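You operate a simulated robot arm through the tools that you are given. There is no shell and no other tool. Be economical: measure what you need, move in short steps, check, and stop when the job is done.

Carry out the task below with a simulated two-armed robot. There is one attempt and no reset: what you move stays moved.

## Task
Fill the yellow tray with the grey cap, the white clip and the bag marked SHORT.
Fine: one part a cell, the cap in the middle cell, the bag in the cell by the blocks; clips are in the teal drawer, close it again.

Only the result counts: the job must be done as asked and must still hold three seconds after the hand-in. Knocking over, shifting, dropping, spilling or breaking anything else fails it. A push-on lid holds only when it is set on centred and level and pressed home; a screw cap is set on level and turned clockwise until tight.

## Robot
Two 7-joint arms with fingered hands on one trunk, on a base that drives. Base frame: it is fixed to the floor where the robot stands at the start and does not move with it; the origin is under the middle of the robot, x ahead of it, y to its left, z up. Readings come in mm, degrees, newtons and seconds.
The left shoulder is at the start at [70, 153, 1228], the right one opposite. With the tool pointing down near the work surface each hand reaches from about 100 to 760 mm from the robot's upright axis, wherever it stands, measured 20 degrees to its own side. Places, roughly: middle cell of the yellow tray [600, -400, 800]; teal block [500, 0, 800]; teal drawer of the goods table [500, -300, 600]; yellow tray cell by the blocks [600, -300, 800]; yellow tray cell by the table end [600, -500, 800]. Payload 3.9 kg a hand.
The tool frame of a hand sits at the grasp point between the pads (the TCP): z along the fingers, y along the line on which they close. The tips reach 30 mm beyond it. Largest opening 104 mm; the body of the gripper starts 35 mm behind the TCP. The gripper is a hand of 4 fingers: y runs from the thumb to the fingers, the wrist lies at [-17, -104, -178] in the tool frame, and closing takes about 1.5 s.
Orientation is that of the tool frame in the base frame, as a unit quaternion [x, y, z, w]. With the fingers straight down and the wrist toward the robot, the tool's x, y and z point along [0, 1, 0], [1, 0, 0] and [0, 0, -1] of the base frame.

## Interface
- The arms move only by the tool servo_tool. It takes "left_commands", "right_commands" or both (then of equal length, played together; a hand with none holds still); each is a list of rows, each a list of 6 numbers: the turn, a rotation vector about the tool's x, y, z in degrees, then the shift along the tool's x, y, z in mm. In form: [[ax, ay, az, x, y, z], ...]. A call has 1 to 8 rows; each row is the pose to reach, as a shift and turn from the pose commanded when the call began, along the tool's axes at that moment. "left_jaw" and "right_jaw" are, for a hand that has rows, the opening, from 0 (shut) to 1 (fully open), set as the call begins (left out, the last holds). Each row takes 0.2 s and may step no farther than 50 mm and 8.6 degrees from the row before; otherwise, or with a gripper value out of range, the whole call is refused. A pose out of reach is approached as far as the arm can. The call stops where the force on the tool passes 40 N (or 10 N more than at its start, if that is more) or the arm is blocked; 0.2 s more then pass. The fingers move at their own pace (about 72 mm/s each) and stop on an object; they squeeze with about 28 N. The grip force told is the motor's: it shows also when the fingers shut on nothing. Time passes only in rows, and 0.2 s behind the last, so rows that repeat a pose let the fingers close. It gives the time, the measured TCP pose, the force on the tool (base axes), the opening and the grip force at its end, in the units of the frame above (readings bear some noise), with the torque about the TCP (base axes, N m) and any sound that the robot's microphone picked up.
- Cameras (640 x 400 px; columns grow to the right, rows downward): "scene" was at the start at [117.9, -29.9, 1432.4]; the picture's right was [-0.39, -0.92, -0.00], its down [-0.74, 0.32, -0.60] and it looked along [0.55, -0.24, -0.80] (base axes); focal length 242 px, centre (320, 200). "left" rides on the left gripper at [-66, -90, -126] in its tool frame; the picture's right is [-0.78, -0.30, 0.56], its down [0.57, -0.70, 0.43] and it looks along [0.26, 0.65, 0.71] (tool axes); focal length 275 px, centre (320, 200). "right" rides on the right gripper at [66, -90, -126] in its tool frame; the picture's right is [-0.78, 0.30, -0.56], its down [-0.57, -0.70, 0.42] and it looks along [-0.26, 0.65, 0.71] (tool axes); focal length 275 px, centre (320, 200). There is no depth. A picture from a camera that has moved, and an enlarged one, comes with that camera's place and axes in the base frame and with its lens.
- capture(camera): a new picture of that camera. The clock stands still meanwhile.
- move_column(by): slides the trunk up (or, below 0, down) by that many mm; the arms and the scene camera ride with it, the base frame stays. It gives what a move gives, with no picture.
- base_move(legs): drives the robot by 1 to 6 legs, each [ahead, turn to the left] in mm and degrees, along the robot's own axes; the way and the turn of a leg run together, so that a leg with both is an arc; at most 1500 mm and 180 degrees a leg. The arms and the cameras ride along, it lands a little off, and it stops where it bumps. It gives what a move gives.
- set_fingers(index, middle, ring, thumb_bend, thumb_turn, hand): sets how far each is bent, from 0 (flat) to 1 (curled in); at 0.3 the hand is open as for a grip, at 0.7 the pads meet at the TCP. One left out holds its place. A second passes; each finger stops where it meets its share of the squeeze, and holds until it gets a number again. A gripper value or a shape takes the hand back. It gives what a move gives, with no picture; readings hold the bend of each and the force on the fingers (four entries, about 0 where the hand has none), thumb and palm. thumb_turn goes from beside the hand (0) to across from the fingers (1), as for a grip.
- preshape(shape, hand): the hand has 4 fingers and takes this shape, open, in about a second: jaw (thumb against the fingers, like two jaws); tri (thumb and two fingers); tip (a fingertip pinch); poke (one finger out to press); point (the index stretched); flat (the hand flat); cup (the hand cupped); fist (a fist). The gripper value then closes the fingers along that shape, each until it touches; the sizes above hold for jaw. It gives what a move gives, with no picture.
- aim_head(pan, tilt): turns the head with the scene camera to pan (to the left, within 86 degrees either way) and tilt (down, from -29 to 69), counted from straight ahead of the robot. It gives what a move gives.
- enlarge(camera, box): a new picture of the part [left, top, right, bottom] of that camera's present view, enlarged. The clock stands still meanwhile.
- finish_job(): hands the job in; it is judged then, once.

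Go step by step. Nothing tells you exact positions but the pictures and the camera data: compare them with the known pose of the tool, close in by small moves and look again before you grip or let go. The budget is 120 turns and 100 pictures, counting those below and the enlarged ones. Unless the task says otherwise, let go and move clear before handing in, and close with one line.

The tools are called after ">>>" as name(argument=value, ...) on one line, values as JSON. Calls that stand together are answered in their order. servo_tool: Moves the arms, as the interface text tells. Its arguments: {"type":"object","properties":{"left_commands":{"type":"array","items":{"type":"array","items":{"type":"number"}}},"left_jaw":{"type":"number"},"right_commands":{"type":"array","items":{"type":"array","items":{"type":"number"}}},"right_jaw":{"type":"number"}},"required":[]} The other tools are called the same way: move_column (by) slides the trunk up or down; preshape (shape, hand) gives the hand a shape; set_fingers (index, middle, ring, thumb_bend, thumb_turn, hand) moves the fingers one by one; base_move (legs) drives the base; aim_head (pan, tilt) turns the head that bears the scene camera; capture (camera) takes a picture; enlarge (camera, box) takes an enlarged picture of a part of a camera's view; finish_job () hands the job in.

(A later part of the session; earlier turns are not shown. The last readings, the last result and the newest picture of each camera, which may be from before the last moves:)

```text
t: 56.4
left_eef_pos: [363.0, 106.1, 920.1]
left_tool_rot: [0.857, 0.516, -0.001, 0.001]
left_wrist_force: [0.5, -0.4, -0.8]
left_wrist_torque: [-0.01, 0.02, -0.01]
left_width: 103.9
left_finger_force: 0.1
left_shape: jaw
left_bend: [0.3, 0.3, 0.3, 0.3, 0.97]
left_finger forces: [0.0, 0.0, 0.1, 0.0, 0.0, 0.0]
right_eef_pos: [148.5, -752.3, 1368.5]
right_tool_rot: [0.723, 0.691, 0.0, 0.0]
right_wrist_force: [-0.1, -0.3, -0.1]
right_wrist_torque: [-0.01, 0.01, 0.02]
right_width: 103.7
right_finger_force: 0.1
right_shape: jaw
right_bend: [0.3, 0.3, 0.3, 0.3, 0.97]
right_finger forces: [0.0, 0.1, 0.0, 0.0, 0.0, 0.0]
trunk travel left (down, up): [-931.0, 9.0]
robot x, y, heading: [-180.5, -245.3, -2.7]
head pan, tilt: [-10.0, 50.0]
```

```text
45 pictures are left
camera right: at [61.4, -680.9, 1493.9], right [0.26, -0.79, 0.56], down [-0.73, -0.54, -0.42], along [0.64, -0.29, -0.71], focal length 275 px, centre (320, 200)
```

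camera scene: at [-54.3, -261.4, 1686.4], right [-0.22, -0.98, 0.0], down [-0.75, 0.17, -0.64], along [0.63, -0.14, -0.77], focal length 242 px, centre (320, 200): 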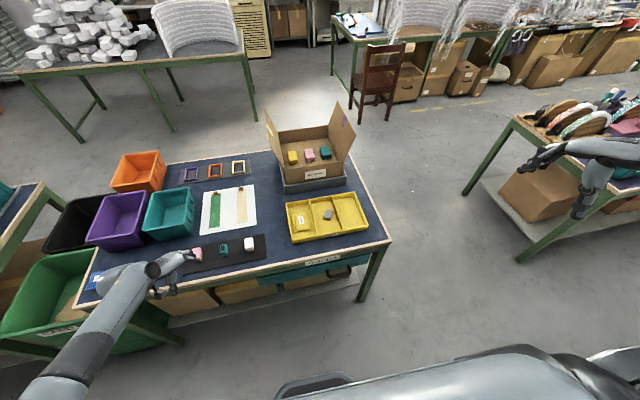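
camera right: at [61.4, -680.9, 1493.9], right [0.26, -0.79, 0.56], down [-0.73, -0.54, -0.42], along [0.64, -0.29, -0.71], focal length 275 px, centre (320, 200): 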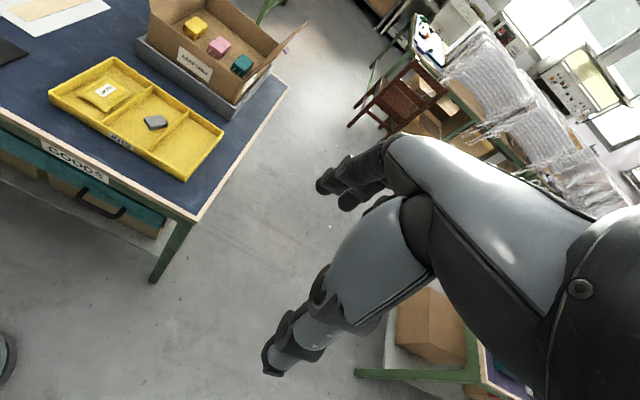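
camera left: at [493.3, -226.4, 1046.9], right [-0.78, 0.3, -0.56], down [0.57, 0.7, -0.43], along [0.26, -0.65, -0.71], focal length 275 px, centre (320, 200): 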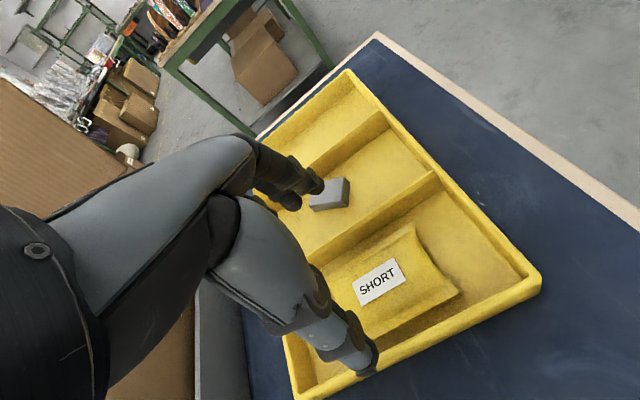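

The tray shows cap and bag in place and nothing else disturbed. I tuck the left hand back from the table edge and zoom on the drawer handle.

>>> servo_tool(left_commands=[[0, 0, 0, -21, -37, 0], [0, 0, 0, -42, -74, 0], [0, 0, 0, -63, -111, 0], [0, 0, 0, -84, -148, 0], [0, 0, 0, -105, -185, 0]])

>>> enlarge(camera="scene", box=[270, 230, 410, 320])

>>> enlarge(camera="right", box=[0, 120, 200, 270])

```text
t: 57.6
left_eef_pos: [151.7, 97.9, 919.3]
left_tool_rot: [0.856, 0.517, 0.0, 0.003]
left_wrist_force: [0.7, 0.0, -0.2]
left_wrist_torque: [0.0, 0.01, 0.0]
left_width: 103.7
left_finger_force: 0.0
left_shape: jaw
left_bend: [0.3, 0.3, 0.3, 0.3, 0.97]
left_finger forces: [0.1, 0.1, 0.0, 0.0, 0.0, 0.0]
right_eef_pos: [145.2, -750.7, 1369.9]
right_tool_rot: [0.723, 0.691, 0.001, 0.001]
right_wrist_force: [-0.4, 0.2, 0.4]
right_wrist_torque: [-0.03, -0.03, -0.01]
right_width: 103.9
right_finger_force: 0.1
right_shape: jaw
right_bend: [0.3, 0.3, 0.3, 0.3, 0.97]
right_finger forces: [0.1, 0.1, 0.1, 0.0, 0.0, 0.1]
trunk travel left (down, up): [-931.0, 9.0]
robot x, y, heading: [-179.9, -243.6, -2.7]
head pan, tilt: [-10.0, 50.0]
```

```text
4.44 times, centred on (340, 275) of scene
camera zoom: at [-58.4, -261.4, 1686.8], right [-0.22, -0.98, 0.0], down [-0.75, 0.17, -0.64], along [0.63, -0.14, -0.76], focal length 1074 px, centre (231, -133)
```

zoom: 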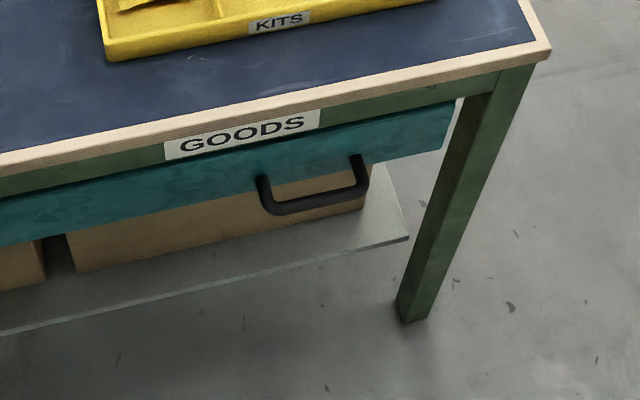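

```text
2.67 times, centred on (100, 195) of right
camera zoom: at [57.9, -680.8, 1494.6], right [0.26, -0.79, 0.56], down [-0.73, -0.54, -0.43], along [0.64, -0.29, -0.71], focal length 734 px, centre (907, 213)
```

zoom: 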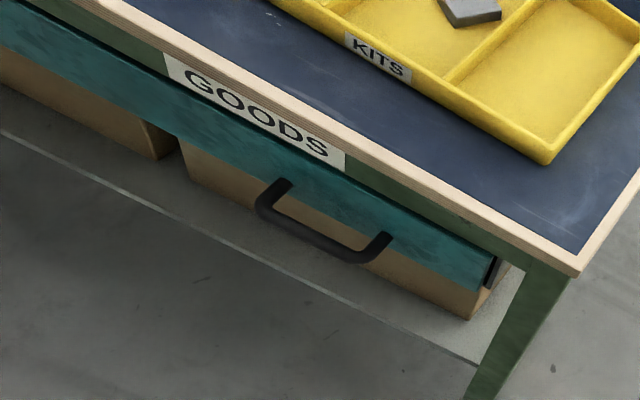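

The handle bar is about at (353, -442, 650), 100 mm wide. I lower the trunk and bring the right hand in front of it, pitched forward so the fingers can go over the bar.

>>> move_column(by=-350)

>>> servo_tool(right_commands=[[-8, 0, 0, 39, 10, 19], [-16, 0, 0, 78, 20, 38], [-24, 0, 0, 117, 30, 57], [-32, 0, 0, 156, 40, 76], [-40, 0, 0, 195, 50, 95], [-48, 0, 0, 234, 60, 114], [-56, 0, 0, 273, 70, 133], [-64, 0, 0, 312, 78, 150]])

>>> capture(camera="right")

>>> capture(camera="scene")

```text
t: 61.0
left_eef_pos: [152.4, 98.0, 567.8]
left_tool_rot: [0.857, 0.516, -0.001, 0.001]
left_wrist_force: [-0.2, 0.5, 0.2]
left_wrist_torque: [0.01, 0.01, -0.02]
left_width: 103.6
left_finger_force: 0.0
left_shape: jaw
left_bend: [0.3, 0.3, 0.3, 0.3, 0.97]
left_finger forces: [0.1, 0.0, 0.1, 0.0, 0.1, 0.0]
right_eef_pos: [148.1, -750.8, 1019.0]
right_tool_rot: [0.723, 0.691, 0.0, 0.0]
right_wrist_force: [0.0, 0.1, -0.1]
right_wrist_torque: [-0.02, 0.02, 0.07]
right_width: 103.5
right_finger_force: 0.1
right_shape: jaw
right_bend: [0.3, 0.3, 0.3, 0.3, 0.97]
right_finger forces: [0.1, 0.1, 0.0, 0.0, 0.0, 0.0]
trunk travel left (down, up): [-581.0, 359.0]
robot x, y, heading: [-182.6, -241.2, -2.8]
head pan, tilt: [-10.0, 50.0]
```

```text
t: 63.0
left_eef_pos: [150.9, 99.7, 569.3]
left_tool_rot: [0.857, 0.516, 0.0, 0.001]
left_wrist_force: [0.2, 0.2, 1.3]
left_wrist_torque: [0.01, 0.0, -0.01]
left_width: 103.8
left_finger_force: 0.1
left_shape: jaw
left_bend: [0.3, 0.3, 0.3, 0.3, 0.97]
left_finger forces: [0.1, 0.1, 0.1, 0.1, 0.0, 0.1]
right_eef_pos: [214.9, -419.5, 844.7]
right_tool_rot: [0.526, 0.685, 0.328, 0.382]
right_wrist_force: [-0.7, 0.8, -0.1]
right_wrist_torque: [-0.01, 0.0, 0.0]
right_width: 103.9
right_finger_force: 0.1
right_shape: jaw
right_bend: [0.3, 0.3, 0.3, 0.3, 0.97]
right_finger forces: [0.0, 0.0, 0.1, 0.0, 0.0, 0.0]
right hand out of reach, approached as far as the arm can: row 2, 3, 4
trunk travel left (down, up): [-581.0, 359.0]
robot x, y, heading: [-179.8, -240.1, -2.9]
head pan, tilt: [-10.0, 50.0]
stopped in row 8 (right hand): the arm was blocked; the commanded pose is now the measured one
```

```text
42 pictures are left
camera right: at [53.5, -382.1, 817.0], right [-0.22, -0.71, 0.66], down [0.13, -0.7, -0.71], along [0.97, -0.07, 0.25], focal length 275 px, centre (320, 200)
```

right: 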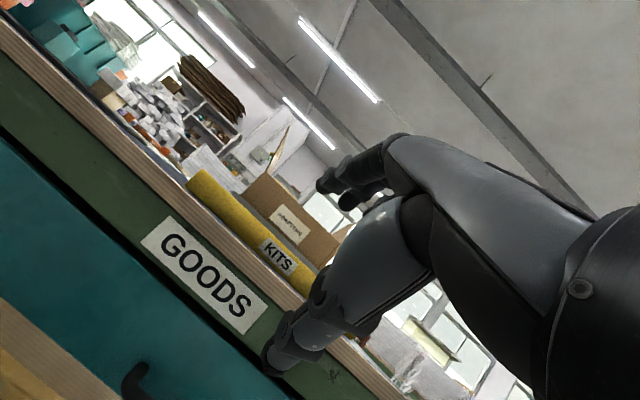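

```text
41 pictures are left
camera scene: at [-56.9, -260.5, 1336.8], right [-0.22, -0.98, 0.0], down [-0.75, 0.17, -0.64], along [0.63, -0.14, -0.77], focal length 242 px, centre (320, 200)
```

scene: 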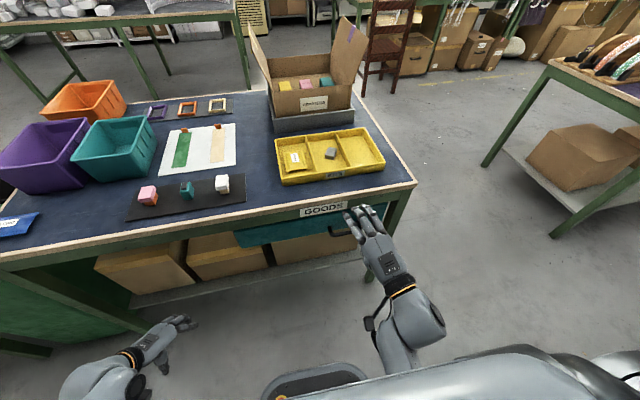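

The right hand points forward above the handle, palm down. I lower it to handle height, still short of the bar, and level it.

>>> servo_tool(right_commands=[[-0.3, -0.7, 3.3, 0, -29, 33], [-0.6, -1.4, 6.6, 0, -58, 66], [-0.9, -2.1, 9.9, 0, -87, 99], [-1.2, -2.9, 13.2, -1, -117, 132], [-1.2, -2.9, 13.2, -1, -117, 132]])

>>> capture(camera="right")

>>> enlarge(camera="scene", box=[270, 180, 450, 300])

```text
t: 64.2
left_eef_pos: [151.0, 98.4, 569.0]
left_tool_rot: [0.856, 0.516, -0.001, 0.002]
left_wrist_force: [-0.8, -0.3, -0.3]
left_wrist_torque: [-0.04, -0.01, 0.03]
left_width: 103.5
left_finger_force: 0.2
left_shape: jaw
left_bend: [0.3, 0.3, 0.3, 0.3, 0.97]
left_finger forces: [0.0, 0.1, 0.1, 0.0, 0.0, 0.0]
right_eef_pos: [270.7, -455.6, 669.0]
right_tool_rot: [0.593, 0.626, 0.348, 0.369]
right_wrist_force: [-0.2, -0.1, -0.2]
right_wrist_torque: [0.01, 0.01, 0.01]
right_width: 104.2
right_finger_force: 0.1
right_shape: jaw
right_bend: [0.3, 0.3, 0.3, 0.3, 0.97]
right_finger forces: [0.0, 0.0, 0.1, 0.1, 0.1, 0.0]
trunk travel left (down, up): [-581.0, 359.0]
robot x, y, heading: [-176.8, -242.1, -2.7]
head pan, tilt: [-10.0, 50.0]
```

```text
40 pictures are left
camera right: at [115.4, -393.1, 647.6], right [-0.33, -0.76, 0.57], down [0.04, -0.61, -0.79], along [0.94, -0.23, 0.23], focal length 275 px, centre (320, 200)
```

right: 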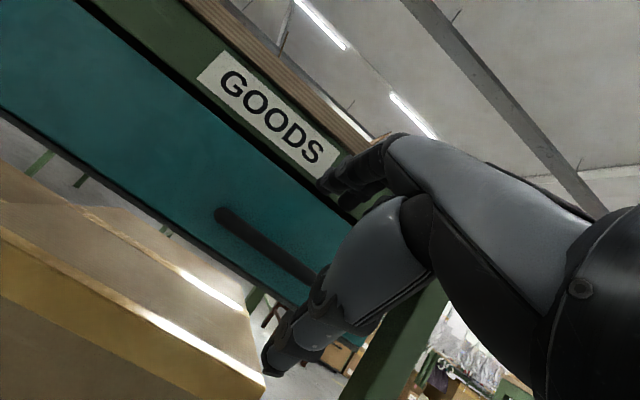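

```text
3.33 times, centred on (360, 240) of scene
camera zoom: at [-55.7, -261.0, 1336.6], right [-0.22, -0.98, 0.0], down [-0.75, 0.17, -0.64], along [0.63, -0.14, -0.77], focal length 806 px, centre (187, 67)
```

zoom: 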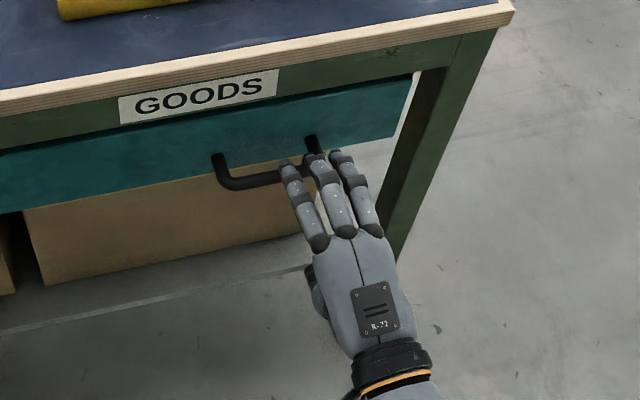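

The view shows the fingers a bit right of the handle's middle. I narrow the hand, shift it left and line it up with the bar before going in.

>>> servo_tool(right_commands=[[0, 0, 0, 15, 11, 0], [0, 0, 0, 29, 23, 0], [0, 0, 0, 29, 23, 15], [0, 0, 0, 29, 23, 15]], right_jaw=0.5)

>>> enlarge(camera="scene", box=[270, 180, 450, 300])

>>> capture(camera="right")

```text
t: 65.4
left_eef_pos: [152.3, 98.2, 569.1]
left_tool_rot: [0.856, 0.517, -0.001, 0.001]
left_wrist_force: [-0.1, 0.3, -0.5]
left_wrist_torque: [-0.01, 0.02, 0.0]
left_width: 103.6
left_finger_force: 0.2
left_shape: jaw
left_bend: [0.3, 0.3, 0.3, 0.3, 0.97]
left_finger forces: [0.1, 0.0, 0.1, 0.0, 0.0, 0.1]
right_eef_pos: [290.9, -434.5, 679.0]
right_tool_rot: [0.582, 0.638, 0.337, 0.375]
right_wrist_force: [-1.0, 0.0, -0.2]
right_wrist_torque: [0.03, -0.01, 0.01]
right_width: 52.5
right_finger_force: 0.1
right_shape: jaw
right_bend: [0.74, 0.44, 0.41, 0.68, 1.0]
right_finger forces: [0.0, 0.0, 0.0, 0.0, 0.1, 0.0]
trunk travel left (down, up): [-581.0, 359.0]
robot x, y, heading: [-181.7, -241.8, -2.8]
head pan, tilt: [-10.0, 50.0]
stopped in row 4 (right hand): the arm was blocked; the commanded pose is now the measured one
```

```text
3.33 times, centred on (360, 240) of scene
camera zoom: at [-55.1, -261.3, 1336.5], right [-0.22, -0.98, 0.0], down [-0.75, 0.17, -0.64], along [0.63, -0.14, -0.77], focal length 806 px, centre (187, 67)
```

zoom: 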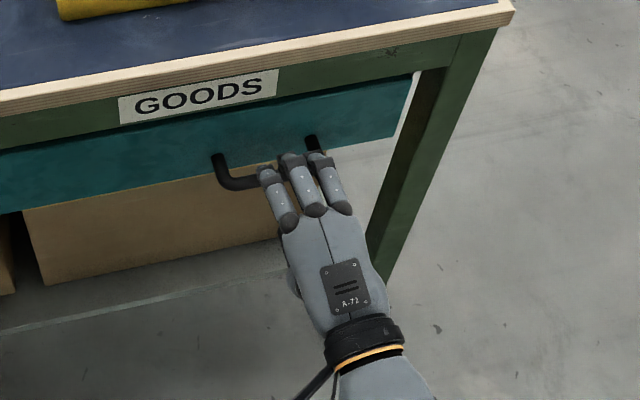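

```text
37 pictures are left
camera right: at [133.7, -376.4, 655.9], right [-0.31, -0.74, 0.6], down [0.05, -0.64, -0.77], along [0.95, -0.21, 0.24], focal length 275 px, centre (320, 200)
```

right: 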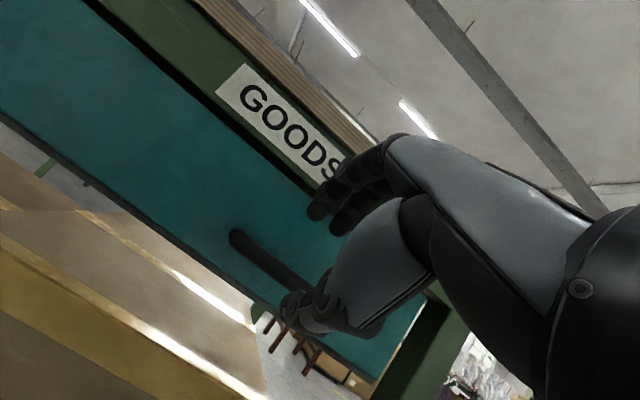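

The jaw value curls the index too early, so I set the fingers individually: fingers half bent to hook over the bar, thumb open below.

>>> set_fingers(hand="right", index=0.42, middle=0.42, ring=0.42, thumb_bend=0.4, thumb_turn=1)

>>> servo_tool(right_commands=[[0, 0, 0, 6, 0, 15], [0, 0, 0, 8, 0, 30]])

>>> enlarge(camera="scene", box=[300, 180, 420, 270])

>>> capture(camera="right")

```text
t: 66.4
left_eef_pos: [151.5, 97.6, 568.4]
left_tool_rot: [0.856, 0.517, -0.001, 0.001]
left_wrist_force: [0.8, -0.6, 0.4]
left_wrist_torque: [0.02, 0.03, -0.01]
left_width: 103.8
left_finger_force: 0.2
left_shape: jaw
left_bend: [0.3, 0.3, 0.3, 0.3, 0.97]
left_finger forces: [0.0, 0.0, 0.0, 0.0, 0.1, 0.1]
right_eef_pos: [291.5, -434.1, 678.3]
right_tool_rot: [0.582, 0.637, 0.338, 0.375]
right_wrist_force: [0.6, 0.7, -0.2]
right_wrist_torque: [-0.04, 0.01, -0.01]
right_width: 76.3
right_finger_force: 0.1
right_shape: fingers
right_bend: [0.42, 0.42, 0.42, 0.4, 0.99]
right_finger forces: [0.1, 0.0, 0.0, 0.0, 0.0, 0.0]
trunk travel left (down, up): [-581.0, 359.0]
robot x, y, heading: [-180.8, -242.6, -2.8]
head pan, tilt: [-10.0, 50.0]
```

```text
t: 67.0
left_eef_pos: [152.2, 98.5, 569.2]
left_tool_rot: [0.856, 0.517, 0.0, 0.001]
left_wrist_force: [-0.3, 0.1, 0.4]
left_wrist_torque: [0.05, -0.02, 0.01]
left_width: 104.0
left_finger_force: 0.0
left_shape: jaw
left_bend: [0.3, 0.3, 0.3, 0.3, 0.97]
left_finger forces: [0.1, 0.0, 0.0, 0.1, 0.0, 0.0]
right_eef_pos: [317.0, -425.7, 661.1]
right_tool_rot: [0.583, 0.637, 0.339, 0.374]
right_wrist_force: [0.1, -0.7, 0.2]
right_wrist_torque: [0.0, -0.01, -0.03]
right_width: 76.5
right_finger_force: 0.0
right_shape: fingers
right_bend: [0.42, 0.42, 0.42, 0.4, 0.99]
right_finger forces: [0.0, 0.0, 0.0, 0.0, 0.0, 0.0]
trunk travel left (down, up): [-581.0, 359.0]
robot x, y, heading: [-178.7, -240.1, -2.8]
head pan, tilt: [-10.0, 50.0]
```

```text
4.44 times, centred on (360, 225) of scene
camera zoom: at [-54.7, -261.1, 1336.5], right [-0.22, -0.98, 0.0], down [-0.75, 0.17, -0.64], along [0.63, -0.14, -0.77], focal length 1074 px, centre (142, 89)
```

zoom: 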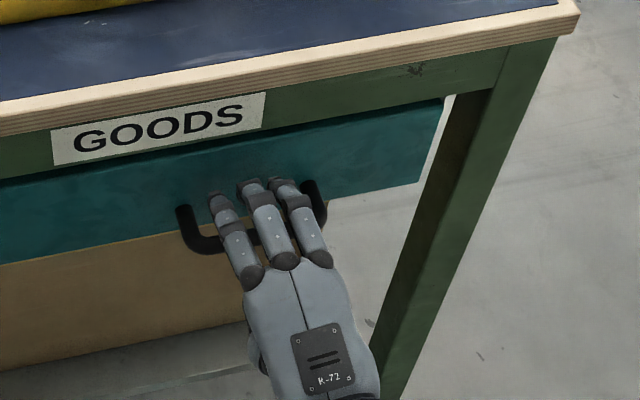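

```text
35 pictures are left
camera right: at [159.3, -366.7, 640.9], right [-0.31, -0.74, 0.59], down [0.05, -0.64, -0.77], along [0.95, -0.21, 0.23], focal length 275 px, centre (320, 200)
```

right: 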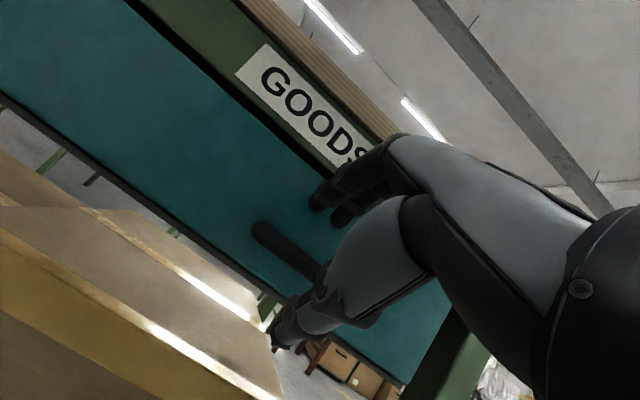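

The bar lies between fingers above and thumb below. I go in along the finger direction and close the hand around it.

>>> servo_tool(right_commands=[[0, 0, 0, 0, -1, 14], [0, 0, 0, 0, -2, 28]])

>>> set_fingers(hand="right", index=0.85, middle=0.85, ring=0.85, thumb_bend=0.75)

>>> enlarge(camera="scene", box=[300, 180, 420, 270])

>>> capture(camera="right")

```text
t: 67.6
left_eef_pos: [150.1, 99.0, 570.5]
left_tool_rot: [0.857, 0.515, 0.001, 0.002]
left_wrist_force: [0.1, 0.1, 0.6]
left_wrist_torque: [0.01, -0.01, 0.0]
left_width: 103.8
left_finger_force: 0.1
left_shape: jaw
left_bend: [0.3, 0.3, 0.3, 0.3, 0.97]
left_finger forces: [0.1, 0.0, 0.0, 0.0, 0.1, 0.1]
right_eef_pos: [335.1, -426.7, 648.9]
right_tool_rot: [0.582, 0.636, 0.339, 0.377]
right_wrist_force: [-25.2, 2.8, 5.3]
right_wrist_torque: [-0.04, -0.97, 0.33]
right_width: 75.8
right_finger_force: 12.9
right_shape: fingers
right_bend: [0.42, 0.43, 0.42, 0.4, 0.99]
right_finger forces: [21.7, 3.6, 0.1, 0.0, 0.1, 0.1]
trunk travel left (down, up): [-581.0, 359.0]
robot x, y, heading: [-179.4, -241.8, -2.6]
head pan, tilt: [-10.0, 50.0]
```

```text
t: 68.6
left_eef_pos: [153.0, 98.4, 569.0]
left_tool_rot: [0.857, 0.516, -0.001, 0.0]
left_wrist_force: [-0.2, -0.4, 0.3]
left_wrist_torque: [0.0, -0.02, 0.0]
left_width: 103.7
left_finger_force: 0.1
left_shape: jaw
left_bend: [0.3, 0.3, 0.3, 0.3, 0.97]
left_finger forces: [0.0, 0.0, 0.1, 0.1, 0.0, 0.0]
right_eef_pos: [338.5, -427.7, 645.7]
right_tool_rot: [0.583, 0.639, 0.336, 0.373]
right_wrist_force: [-1.4, 3.4, -7.5]
right_wrist_torque: [0.23, 0.16, 0.3]
right_width: 0.1
right_finger_force: 21.5
right_shape: fingers
right_bend: [0.77, 0.81, 0.8, 0.72, 1.0]
right_finger forces: [0.0, 9.9, 10.9, 0.0, 22.5, 0.1]
trunk travel left (down, up): [-581.0, 359.0]
robot x, y, heading: [-178.0, -238.1, -2.6]
head pan, tilt: [-10.0, 50.0]
```

```text
4.44 times, centred on (360, 225) of scene
camera zoom: at [-54.2, -261.1, 1336.3], right [-0.22, -0.98, 0.0], down [-0.75, 0.17, -0.64], along [0.63, -0.14, -0.77], focal length 1074 px, centre (142, 89)
```

zoom: 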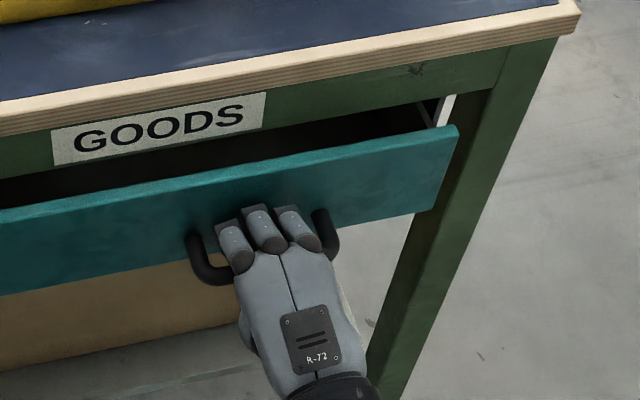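

```text
33 pictures are left
camera right: at [181.7, -368.5, 623.8], right [-0.31, -0.74, 0.6], down [0.05, -0.64, -0.77], along [0.95, -0.21, 0.23], focal length 275 px, centre (320, 200)
```

right: 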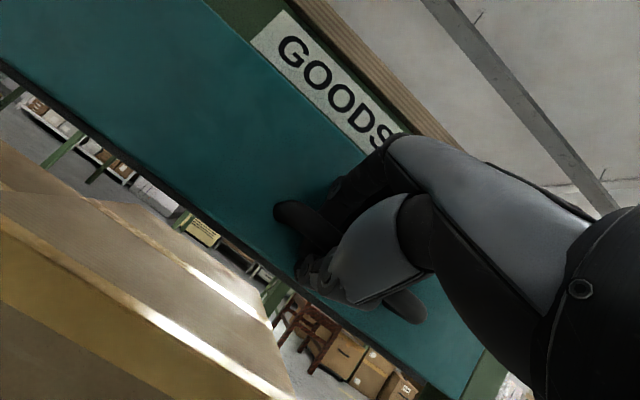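

The hand already hooks the bar and the drawer has come out a little. I pull it straight with the arm first.

>>> servo_tool(right_commands=[[0, 0, 0, 1, -10, -17], [0, 0, 0, 2, -20, -35], [0, 0, 0, 3, -30, -52], [0, 0, 0, 4, -40, -70]])

>>> capture(camera="scene")

```text
t: 69.6
left_eef_pos: [153.0, 98.3, 569.3]
left_tool_rot: [0.857, 0.516, 0.001, 0.002]
left_wrist_force: [-0.4, -0.3, 1.0]
left_wrist_torque: [0.0, -0.03, 0.0]
left_width: 103.6
left_finger_force: 0.0
left_shape: jaw
left_bend: [0.3, 0.3, 0.3, 0.3, 0.97]
left_finger forces: [0.0, 0.1, 0.1, 0.1, 0.0, 0.1]
right_eef_pos: [259.6, -426.7, 645.5]
right_tool_rot: [0.583, 0.637, 0.338, 0.375]
right_wrist_force: [-3.5, -1.5, -6.2]
right_wrist_torque: [0.15, 0.15, 0.25]
right_width: 0.2
right_finger_force: 22.1
right_shape: fingers
right_bend: [0.77, 0.82, 0.8, 0.72, 1.0]
right_finger forces: [0.0, 10.5, 10.6, 0.1, 24.4, 0.1]
trunk travel left (down, up): [-581.0, 359.0]
robot x, y, heading: [-179.3, -240.5, -2.5]
head pan, tilt: [-10.0, 50.0]
```

```text
32 pictures are left
camera scene: at [-54.9, -261.8, 1336.5], right [-0.22, -0.97, 0.0], down [-0.75, 0.17, -0.64], along [0.63, -0.14, -0.77], focal length 242 px, centre (320, 200)
```

scene: 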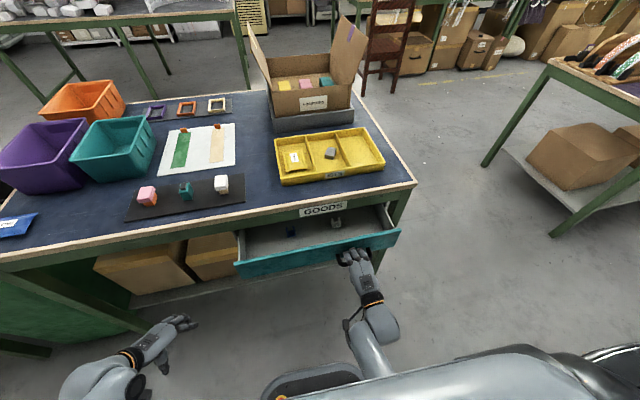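

The drawer slides freely; two clips show inside (a dark one and a white one). I pull further by backing the base.

>>> base_move(legs=[[-110, 0]])

>>> enlarge(camera="scene", box=[220, 170, 440, 310])

```text
t: 70.8
left_eef_pos: [42.1, 103.4, 570.2]
left_tool_rot: [0.856, 0.516, 0.0, -0.001]
left_wrist_force: [-0.5, 0.5, 0.6]
left_wrist_torque: [-0.01, 0.01, -0.03]
left_width: 103.9
left_finger_force: 0.0
left_shape: jaw
left_bend: [0.3, 0.3, 0.3, 0.3, 0.97]
left_finger forces: [0.0, 0.0, 0.0, 0.1, 0.1, 0.1]
right_eef_pos: [151.4, -420.8, 645.7]
right_tool_rot: [0.583, 0.638, 0.338, 0.373]
right_wrist_force: [2.3, -15.9, -7.7]
right_wrist_torque: [0.03, 0.11, 0.22]
right_width: 3.1
right_finger_force: 13.8
right_shape: fingers
right_bend: [0.8, 0.82, 0.8, 0.7, 1.0]
right_finger forces: [0.0, 0.0, 9.6, 0.0, 18.0, 0.1]
trunk travel left (down, up): [-581.0, 359.0]
robot x, y, heading: [-291.6, -235.2, -2.6]
head pan, tilt: [-10.0, 50.0]
```

```text
2.86 times, centred on (330, 240) of scene
camera zoom: at [-164.0, -258.1, 1336.4], right [-0.22, -0.98, 0.0], down [-0.75, 0.17, -0.64], along [0.63, -0.14, -0.77], focal length 690 px, centre (291, 86)
```

zoom: 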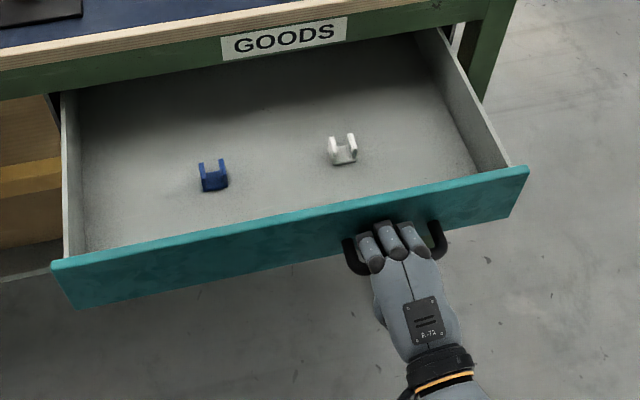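

The drawer is open about 200 mm; the white clip stands at about (283, -421), the blue one to its left. I uncurl the fingers and back the hand off the handle.

>>> set_fingers(hand="right", index=0.38, middle=0.38, ring=0.38, thumb_bend=0.35)

>>> servo_tool(right_commands=[[0, 0, 0, 0, 2, -20], [0, 0, 0, 0, 4, -45], [0, 0, 0, 0, 6, -70]])

>>> capture(camera="scene")

```text
t: 71.8
left_eef_pos: [41.1, 104.6, 570.0]
left_tool_rot: [0.855, 0.518, -0.001, 0.001]
left_wrist_force: [0.3, -0.6, -0.1]
left_wrist_torque: [0.02, 0.0, 0.02]
left_width: 103.8
left_finger_force: 0.0
left_shape: jaw
left_bend: [0.3, 0.3, 0.3, 0.3, 0.97]
left_finger forces: [0.0, 0.0, 0.0, 0.1, 0.0, 0.1]
right_eef_pos: [149.8, -420.4, 645.2]
right_tool_rot: [0.582, 0.638, 0.338, 0.375]
right_wrist_force: [-1.1, 0.1, -0.7]
right_wrist_torque: [-0.01, -0.01, 0.01]
right_width: 88.0
right_finger_force: 0.4
right_shape: fingers
right_bend: [0.38, 0.38, 0.38, 0.35, 0.98]
right_finger forces: [0.1, 1.3, 0.0, 0.0, 0.1, 0.1]
trunk travel left (down, up): [-581.0, 359.0]
robot x, y, heading: [-286.9, -231.7, -2.8]
head pan, tilt: [-10.0, 50.0]
```

```text
t: 72.5
left_eef_pos: [41.2, 105.0, 570.7]
left_tool_rot: [0.856, 0.517, -0.001, 0.001]
left_wrist_force: [0.2, 0.2, 0.4]
left_wrist_torque: [-0.01, 0.0, 0.03]
left_width: 104.0
left_finger_force: 0.1
left_shape: jaw
left_bend: [0.3, 0.3, 0.3, 0.3, 0.97]
left_finger forces: [0.0, 0.1, 0.0, 0.0, 0.1, 0.1]
right_eef_pos: [91.1, -418.3, 686.9]
right_tool_rot: [0.582, 0.638, 0.339, 0.375]
right_wrist_force: [0.5, -0.3, -0.1]
right_wrist_torque: [0.02, 0.02, -0.03]
right_width: 88.2
right_finger_force: 0.1
right_shape: fingers
right_bend: [0.38, 0.38, 0.38, 0.35, 0.98]
right_finger forces: [0.0, 0.0, 0.0, 0.1, 0.0, 0.0]
trunk travel left (down, up): [-581.0, 359.0]
robot x, y, heading: [-285.8, -233.6, -2.7]
head pan, tilt: [-10.0, 50.0]
```

```text
30 pictures are left
camera scene: at [-165.3, -255.6, 1336.6], right [-0.22, -0.98, 0.0], down [-0.75, 0.17, -0.64], along [0.63, -0.14, -0.77], focal length 242 px, centre (320, 200)
```

scene: 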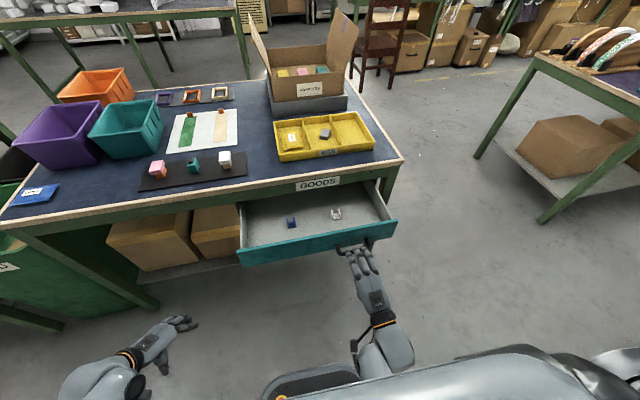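

The handle is free. I lift the hand and turn it to point down above the white clip.

>>> servo_tool(right_commands=[[7.6, 0.4, 0.6, -3, 35, -20], [15.1, 0.8, 1.2, -7, 69, -39], [22.7, 1.2, 1.8, -10, 104, -59], [30.2, 1.6, 2.3, -11, 122, -28], [37.8, 2, 2.9, -13, 139, 3], [45.4, 2.4, 3.5, -14, 157, 35], [52.9, 2.8, 4.1, -16, 174, 66], [60.5, 3.2, 4.7, -17, 192, 97]], right_jaw=1)

>>> capture(camera="right")

>>> capture(camera="scene")

```text
t: 74.3
left_eef_pos: [41.3, 105.5, 568.4]
left_tool_rot: [0.856, 0.518, -0.001, 0.0]
left_wrist_force: [0.1, 0.3, 0.6]
left_wrist_torque: [0.0, 0.02, 0.0]
left_width: 103.8
left_finger_force: 0.0
left_shape: jaw
left_bend: [0.3, 0.3, 0.3, 0.3, 0.97]
left_finger forces: [0.0, 0.0, 0.1, 0.0, 0.0, 0.0]
right_eef_pos: [272.5, -415.8, 802.3]
right_tool_rot: [0.707, 0.707, 0.0, -0.002]
right_wrist_force: [0.4, 0.1, -0.3]
right_wrist_torque: [0.03, -0.02, -0.01]
right_width: 103.8
right_finger_force: 0.0
right_shape: jaw
right_bend: [0.3, 0.3, 0.3, 0.3, 0.97]
right_finger forces: [0.0, 0.0, 0.0, 0.0, 0.0, 0.0]
trunk travel left (down, up): [-581.0, 359.0]
robot x, y, heading: [-286.0, -239.0, -2.7]
head pan, tilt: [-10.0, 50.0]
```

```text
29 pictures are left
camera right: at [183.2, -350.1, 928.1], right [0.3, -0.78, 0.55], down [-0.7, -0.57, -0.42], along [0.65, -0.26, -0.72], focal length 275 px, centre (320, 200)
```

right: 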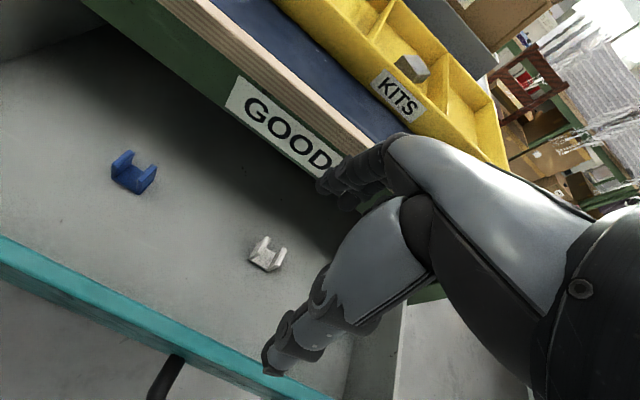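

```text
28 pictures are left
camera scene: at [-162.6, -255.4, 1336.3], right [-0.22, -0.98, 0.0], down [-0.75, 0.17, -0.64], along [0.63, -0.14, -0.77], focal length 242 px, centre (320, 200)
```

scene: 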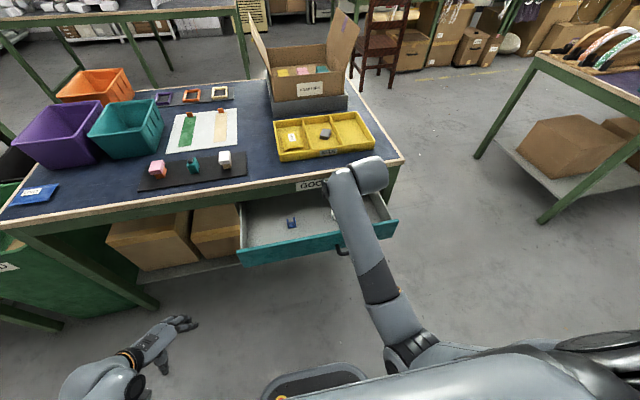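

The clip's height is uncertain, so I move down 50 mm and 25 mm forward and take a second view to triangulate it.

>>> servo_tool(right_commands=[[0, 0, 0, -2, 12, 25], [0, 0, 0, -4, 25, 50]])

>>> capture(camera="right")

```text
t: 75.0
left_eef_pos: [42.3, 104.2, 569.2]
left_tool_rot: [0.855, 0.518, 0.0, 0.0]
left_wrist_force: [1.4, -0.5, -0.2]
left_wrist_torque: [0.01, -0.03, 0.0]
left_width: 103.8
left_finger_force: 0.1
left_shape: jaw
left_bend: [0.3, 0.3, 0.3, 0.3, 0.97]
left_finger forces: [0.0, 0.0, 0.0, 0.0, 0.0, 0.0]
right_eef_pos: [298.8, -420.9, 751.5]
right_tool_rot: [0.706, 0.708, 0.001, -0.001]
right_wrist_force: [-0.9, 0.4, 0.2]
right_wrist_torque: [-0.03, 0.03, 0.0]
right_width: 103.8
right_finger_force: 0.1
right_shape: jaw
right_bend: [0.3, 0.3, 0.3, 0.3, 0.97]
right_finger forces: [0.1, 0.1, 0.0, 0.0, 0.0, 0.0]
trunk travel left (down, up): [-581.0, 359.0]
robot x, y, heading: [-289.9, -235.9, -2.7]
head pan, tilt: [-10.0, 50.0]
```

```text
27 pictures are left
camera right: at [206.9, -354.2, 876.5], right [0.3, -0.78, 0.56], down [-0.7, -0.57, -0.43], along [0.65, -0.26, -0.71], focal length 275 px, centre (320, 200)
```

right: 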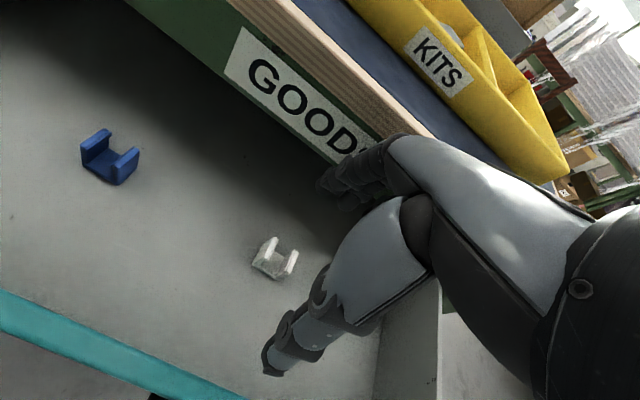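

The clip works out at about (316, -418, 650). I narrow the fingers to stay clear of the table edge and descend part-way.

>>> set_fingers(hand="right", index=0.45, middle=0.45, ring=0.45, thumb_bend=0.42)

>>> servo_tool(right_commands=[[0, 0, 0, 3, 16, 20], [0, 0, 0, 3, 16, 40], [0, 0, 0, 3, 16, 52]])

>>> capture(camera="right")

```text
t: 76.0
left_eef_pos: [41.6, 106.4, 570.0]
left_tool_rot: [0.856, 0.518, 0.0, 0.001]
left_wrist_force: [0.0, 0.8, -0.9]
left_wrist_torque: [0.01, 0.02, -0.04]
left_width: 103.6
left_finger_force: 0.1
left_shape: jaw
left_bend: [0.3, 0.3, 0.3, 0.3, 0.97]
left_finger forces: [0.0, 0.1, 0.0, 0.0, 0.0, 0.0]
right_eef_pos: [298.2, -421.1, 751.1]
right_tool_rot: [0.706, 0.708, 0.0, 0.0]
right_wrist_force: [-0.2, -0.4, 0.2]
right_wrist_torque: [0.01, 0.0, 0.0]
right_width: 71.1
right_finger_force: 0.0
right_shape: fingers
right_bend: [0.45, 0.45, 0.45, 0.42, 0.97]
right_finger forces: [0.1, 0.0, 0.1, 0.0, 0.0, 0.0]
trunk travel left (down, up): [-581.0, 359.0]
robot x, y, heading: [-289.9, -235.9, -2.7]
head pan, tilt: [-10.0, 50.0]
```

```text
t: 76.8
left_eef_pos: [41.6, 104.7, 567.6]
left_tool_rot: [0.856, 0.518, -0.001, 0.002]
left_wrist_force: [-0.2, 0.3, 0.3]
left_wrist_torque: [-0.02, -0.01, -0.01]
left_width: 103.7
left_finger_force: 0.1
left_shape: jaw
left_bend: [0.3, 0.3, 0.3, 0.3, 0.97]
left_finger forces: [0.1, 0.1, 0.1, 0.1, 0.0, 0.0]
right_eef_pos: [313.5, -418.8, 702.3]
right_tool_rot: [0.707, 0.708, 0.0, 0.0]
right_wrist_force: [0.0, 0.8, 0.4]
right_wrist_torque: [0.05, 0.01, 0.03]
right_width: 71.3
right_finger_force: 0.0
right_shape: fingers
right_bend: [0.45, 0.45, 0.45, 0.42, 0.97]
right_finger forces: [0.0, 0.1, 0.0, 0.0, 0.0, 0.0]
trunk travel left (down, up): [-581.0, 359.0]
robot x, y, heading: [-292.4, -235.1, -2.9]
head pan, tilt: [-10.0, 50.0]
```

```text
26 pictures are left
camera right: at [222.0, -352.5, 827.3], right [0.3, -0.78, 0.56], down [-0.7, -0.57, -0.43], along [0.65, -0.26, -0.71], focal length 275 px, centre (320, 200)
```

right: 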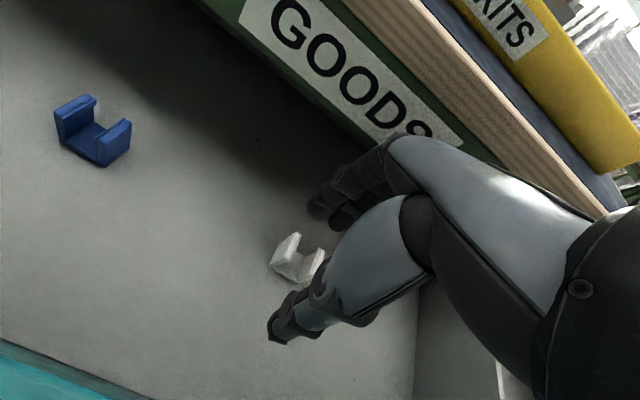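

Refined clip position about (321, -420, 648). I shift 7 mm and go down around it.

>>> servo_tool(right_commands=[[0, 0, 0, -1, 7, 10], [0, 0, 0, -1, 7, 20], [0, 0, 0, -1, 7, 28]])

>>> enlarge(camera="right", box=[220, 150, 460, 380])

```text
t: 77.5
left_eef_pos: [42.5, 105.6, 568.7]
left_tool_rot: [0.856, 0.517, 0.0, 0.001]
left_wrist_force: [-0.2, 1.1, 0.0]
left_wrist_torque: [0.0, -0.02, -0.01]
left_width: 103.7
left_finger_force: 0.1
left_shape: jaw
left_bend: [0.3, 0.3, 0.3, 0.3, 0.97]
left_finger forces: [0.0, 0.1, 0.1, 0.0, 0.0, 0.1]
right_eef_pos: [319.9, -419.7, 674.0]
right_tool_rot: [0.706, 0.708, 0.001, 0.0]
right_wrist_force: [0.3, 0.1, -0.6]
right_wrist_torque: [-0.02, 0.02, 0.01]
right_width: 71.0
right_finger_force: 0.0
right_shape: fingers
right_bend: [0.45, 0.45, 0.45, 0.42, 0.97]
right_finger forces: [0.1, 0.0, 0.1, 0.0, 0.0, 0.1]
trunk travel left (down, up): [-581.0, 359.0]
robot x, y, heading: [-290.0, -234.9, -2.6]
head pan, tilt: [-10.0, 50.0]
```

```text
1.74 times, centred on (340, 265) of right
camera zoom: at [228.7, -353.7, 800.2], right [0.3, -0.78, 0.56], down [-0.7, -0.57, -0.43], along [0.65, -0.26, -0.71], focal length 479 px, centre (285, 87)
```

zoom: 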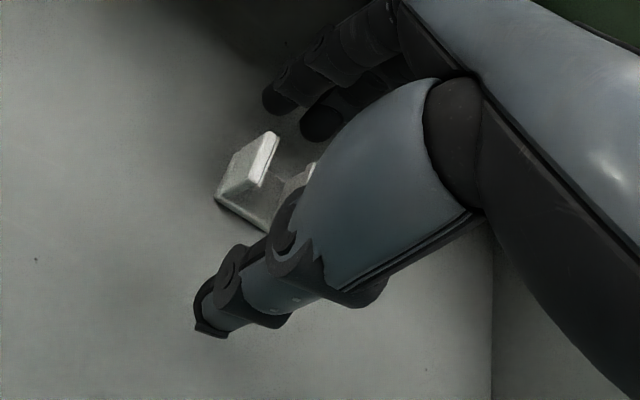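

>>> servo_tool(right_commands=[[0, 0, 0, 0, 0, 3], [0, 0, 0, 0, 0, 5]])

>>> servo_tool(right_commands=[[0, 0, 0, 0, 0, 2], [0, 0, 0, 0, 0, 4]])

```text
t: 78.2
left_eef_pos: [41.2, 104.8, 568.9]
left_tool_rot: [0.856, 0.517, 0.0, 0.002]
left_wrist_force: [-0.3, -0.1, 0.5]
left_wrist_torque: [-0.01, 0.02, 0.02]
left_width: 103.6
left_finger_force: 0.1
left_shape: jaw
left_bend: [0.3, 0.3, 0.3, 0.3, 0.97]
left_finger forces: [0.1, 0.1, 0.1, 0.1, 0.0, 0.1]
right_eef_pos: [319.1, -419.6, 671.1]
right_tool_rot: [0.706, 0.708, 0.0, 0.0]
right_wrist_force: [-0.1, 1.6, 0.3]
right_wrist_torque: [0.01, 0.0, -0.02]
right_width: 71.3
right_finger_force: 0.0
right_shape: fingers
right_bend: [0.45, 0.45, 0.45, 0.42, 0.97]
right_finger forces: [0.0, 0.0, 0.1, 0.0, 0.1, 0.0]
trunk travel left (down, up): [-581.0, 359.0]
robot x, y, heading: [-288.4, -236.2, -2.7]
head pan, tilt: [-10.0, 50.0]
```

```text
t: 78.8
left_eef_pos: [43.1, 104.7, 569.8]
left_tool_rot: [0.856, 0.517, -0.001, 0.001]
left_wrist_force: [0.1, 0.0, 0.0]
left_wrist_torque: [0.03, 0.02, -0.02]
left_width: 103.8
left_finger_force: 0.0
left_shape: jaw
left_bend: [0.3, 0.3, 0.3, 0.3, 0.97]
left_finger forces: [0.1, 0.0, 0.1, 0.0, 0.0, 0.1]
right_eef_pos: [320.5, -420.5, 666.7]
right_tool_rot: [0.707, 0.707, 0.0, -0.001]
right_wrist_force: [0.0, 0.4, -0.7]
right_wrist_torque: [0.02, -0.01, 0.0]
right_width: 70.8
right_finger_force: 0.0
right_shape: fingers
right_bend: [0.45, 0.45, 0.45, 0.42, 0.97]
right_finger forces: [0.0, 0.0, 0.0, 0.0, 0.1, 0.0]
trunk travel left (down, up): [-581.0, 359.0]
robot x, y, heading: [-292.7, -237.2, -2.3]
head pan, tilt: [-10.0, 50.0]
```

Still no floor contact; I step down further.

>>> servo_tool(right_commands=[[0, 0, 0, 0, 0, 2], [0, 0, 0, 0, 0, 4]])

>>> servo_tool(right_commands=[[0, 0, 0, 0, 0, 2], [0, 0, 0, 0, 0, 4]])

>>> enlarge(camera="right", box=[220, 150, 460, 380])

```text
t: 79.3
left_eef_pos: [41.7, 105.1, 569.7]
left_tool_rot: [0.855, 0.518, 0.0, 0.001]
left_wrist_force: [0.3, -1.3, 0.3]
left_wrist_torque: [0.03, 0.01, 0.04]
left_width: 103.7
left_finger_force: 0.0
left_shape: jaw
left_bend: [0.3, 0.3, 0.3, 0.3, 0.97]
left_finger forces: [0.0, 0.0, 0.1, 0.0, 0.0, 0.1]
right_eef_pos: [320.1, -419.8, 661.3]
right_tool_rot: [0.706, 0.708, 0.001, -0.001]
right_wrist_force: [-0.4, -0.9, -0.5]
right_wrist_torque: [0.0, -0.04, -0.01]
right_width: 70.8
right_finger_force: 0.6
right_shape: fingers
right_bend: [0.45, 0.45, 0.45, 0.42, 0.97]
right_finger forces: [0.1, 0.5, 0.0, 0.1, 0.0, 0.0]
trunk travel left (down, up): [-581.0, 359.0]
robot x, y, heading: [-286.5, -238.2, -2.8]
head pan, tilt: [-10.0, 50.0]
```

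```text
t: 80.0
left_eef_pos: [39.5, 104.8, 570.9]
left_tool_rot: [0.856, 0.517, 0.0, 0.002]
left_wrist_force: [-0.5, 0.3, 0.2]
left_wrist_torque: [-0.01, 0.0, -0.01]
left_width: 103.7
left_finger_force: 0.1
left_shape: jaw
left_bend: [0.3, 0.3, 0.3, 0.3, 0.97]
left_finger forces: [0.1, 0.0, 0.0, 0.1, 0.0, 0.1]
right_eef_pos: [319.6, -420.4, 661.9]
right_tool_rot: [0.706, 0.708, 0.001, 0.003]
right_wrist_force: [0.5, 0.2, 9.1]
right_wrist_torque: [-0.11, -0.41, 0.01]
right_width: 70.9
right_finger_force: 4.4
right_shape: fingers
right_bend: [0.45, 0.44, 0.45, 0.42, 0.97]
right_finger forces: [0.1, 9.2, 0.0, 0.1, 0.0, 0.1]
trunk travel left (down, up): [-581.0, 359.0]
robot x, y, heading: [-288.4, -235.3, -2.6]
head pan, tilt: [-10.0, 50.0]
```

```text
1.74 times, centred on (340, 265) of right
camera zoom: at [228.5, -353.5, 785.9], right [0.3, -0.78, 0.56], down [-0.7, -0.57, -0.43], along [0.65, -0.26, -0.71], focal length 479 px, centre (285, 87)
```

zoom: 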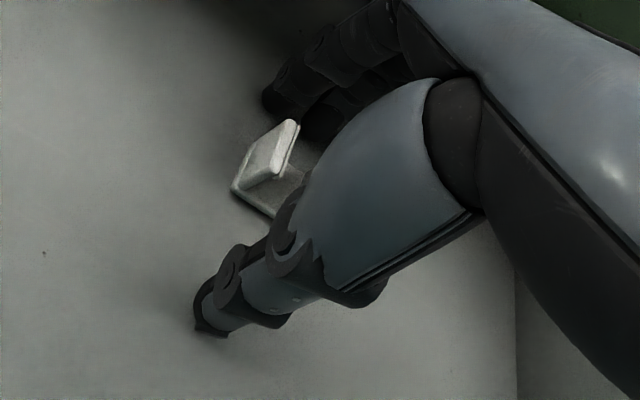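

The tips touch the drawer floor. I rise 2 mm and close on the clip.

>>> servo_tool(right_commands=[[0, 0, 0, 0, 0, -3]])

>>> set_fingers(hand="right", index=0.8, middle=0.8, ring=0.6, thumb_bend=0.8)

>>> enlarge(camera="right", box=[220, 150, 460, 380])

```text
t: 80.3
left_eef_pos: [41.6, 104.6, 569.1]
left_tool_rot: [0.856, 0.518, -0.001, 0.0]
left_wrist_force: [-0.6, 0.2, -0.4]
left_wrist_torque: [0.0, -0.03, -0.03]
left_width: 104.1
left_finger_force: 0.1
left_shape: jaw
left_bend: [0.3, 0.3, 0.3, 0.3, 0.97]
left_finger forces: [0.0, 0.0, 0.0, 0.0, 0.1, 0.0]
right_eef_pos: [319.5, -419.7, 661.3]
right_tool_rot: [0.706, 0.708, 0.001, 0.0]
right_wrist_force: [1.8, 0.0, 5.7]
right_wrist_torque: [-0.06, -0.29, 0.01]
right_width: 71.0
right_finger_force: 2.7
right_shape: fingers
right_bend: [0.45, 0.44, 0.45, 0.42, 0.97]
right_finger forces: [0.0, 5.6, 0.1, 0.0, 0.0, 0.0]
trunk travel left (down, up): [-581.0, 359.0]
robot x, y, heading: [-287.5, -235.4, -2.6]
head pan, tilt: [-10.0, 50.0]
```

```text
t: 81.3
left_eef_pos: [41.2, 104.0, 568.2]
left_tool_rot: [0.855, 0.518, 0.0, 0.002]
left_wrist_force: [-0.4, -0.5, -0.4]
left_wrist_torque: [-0.04, 0.0, 0.0]
left_width: 103.6
left_finger_force: 0.0
left_shape: jaw
left_bend: [0.3, 0.3, 0.3, 0.3, 0.97]
left_finger forces: [0.1, 0.0, 0.1, 0.0, 0.0, 0.0]
right_eef_pos: [319.1, -419.9, 659.8]
right_tool_rot: [0.707, 0.708, 0.001, 0.0]
right_wrist_force: [-0.3, -0.1, -0.1]
right_wrist_torque: [0.04, 0.0, 0.02]
right_width: 19.7
right_finger_force: 21.7
right_shape: fingers
right_bend: [0.71, 0.72, 0.6, 0.65, 0.93]
right_finger forces: [12.0, 9.3, 0.0, 0.1, 21.2, 0.0]
trunk travel left (down, up): [-581.0, 359.0]
robot x, y, heading: [-292.0, -239.7, -2.7]
head pan, tilt: [-10.0, 50.0]
```

```text
1.74 times, centred on (340, 265) of right
camera zoom: at [228.0, -353.6, 786.3], right [0.3, -0.78, 0.56], down [-0.7, -0.57, -0.43], along [0.65, -0.26, -0.71], focal length 479 px, centre (285, 87)
```

zoom: 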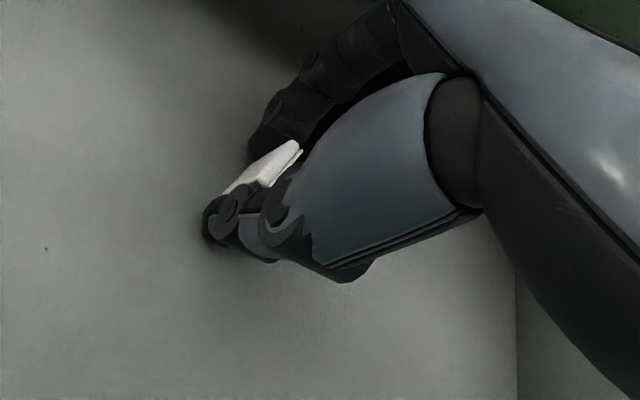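

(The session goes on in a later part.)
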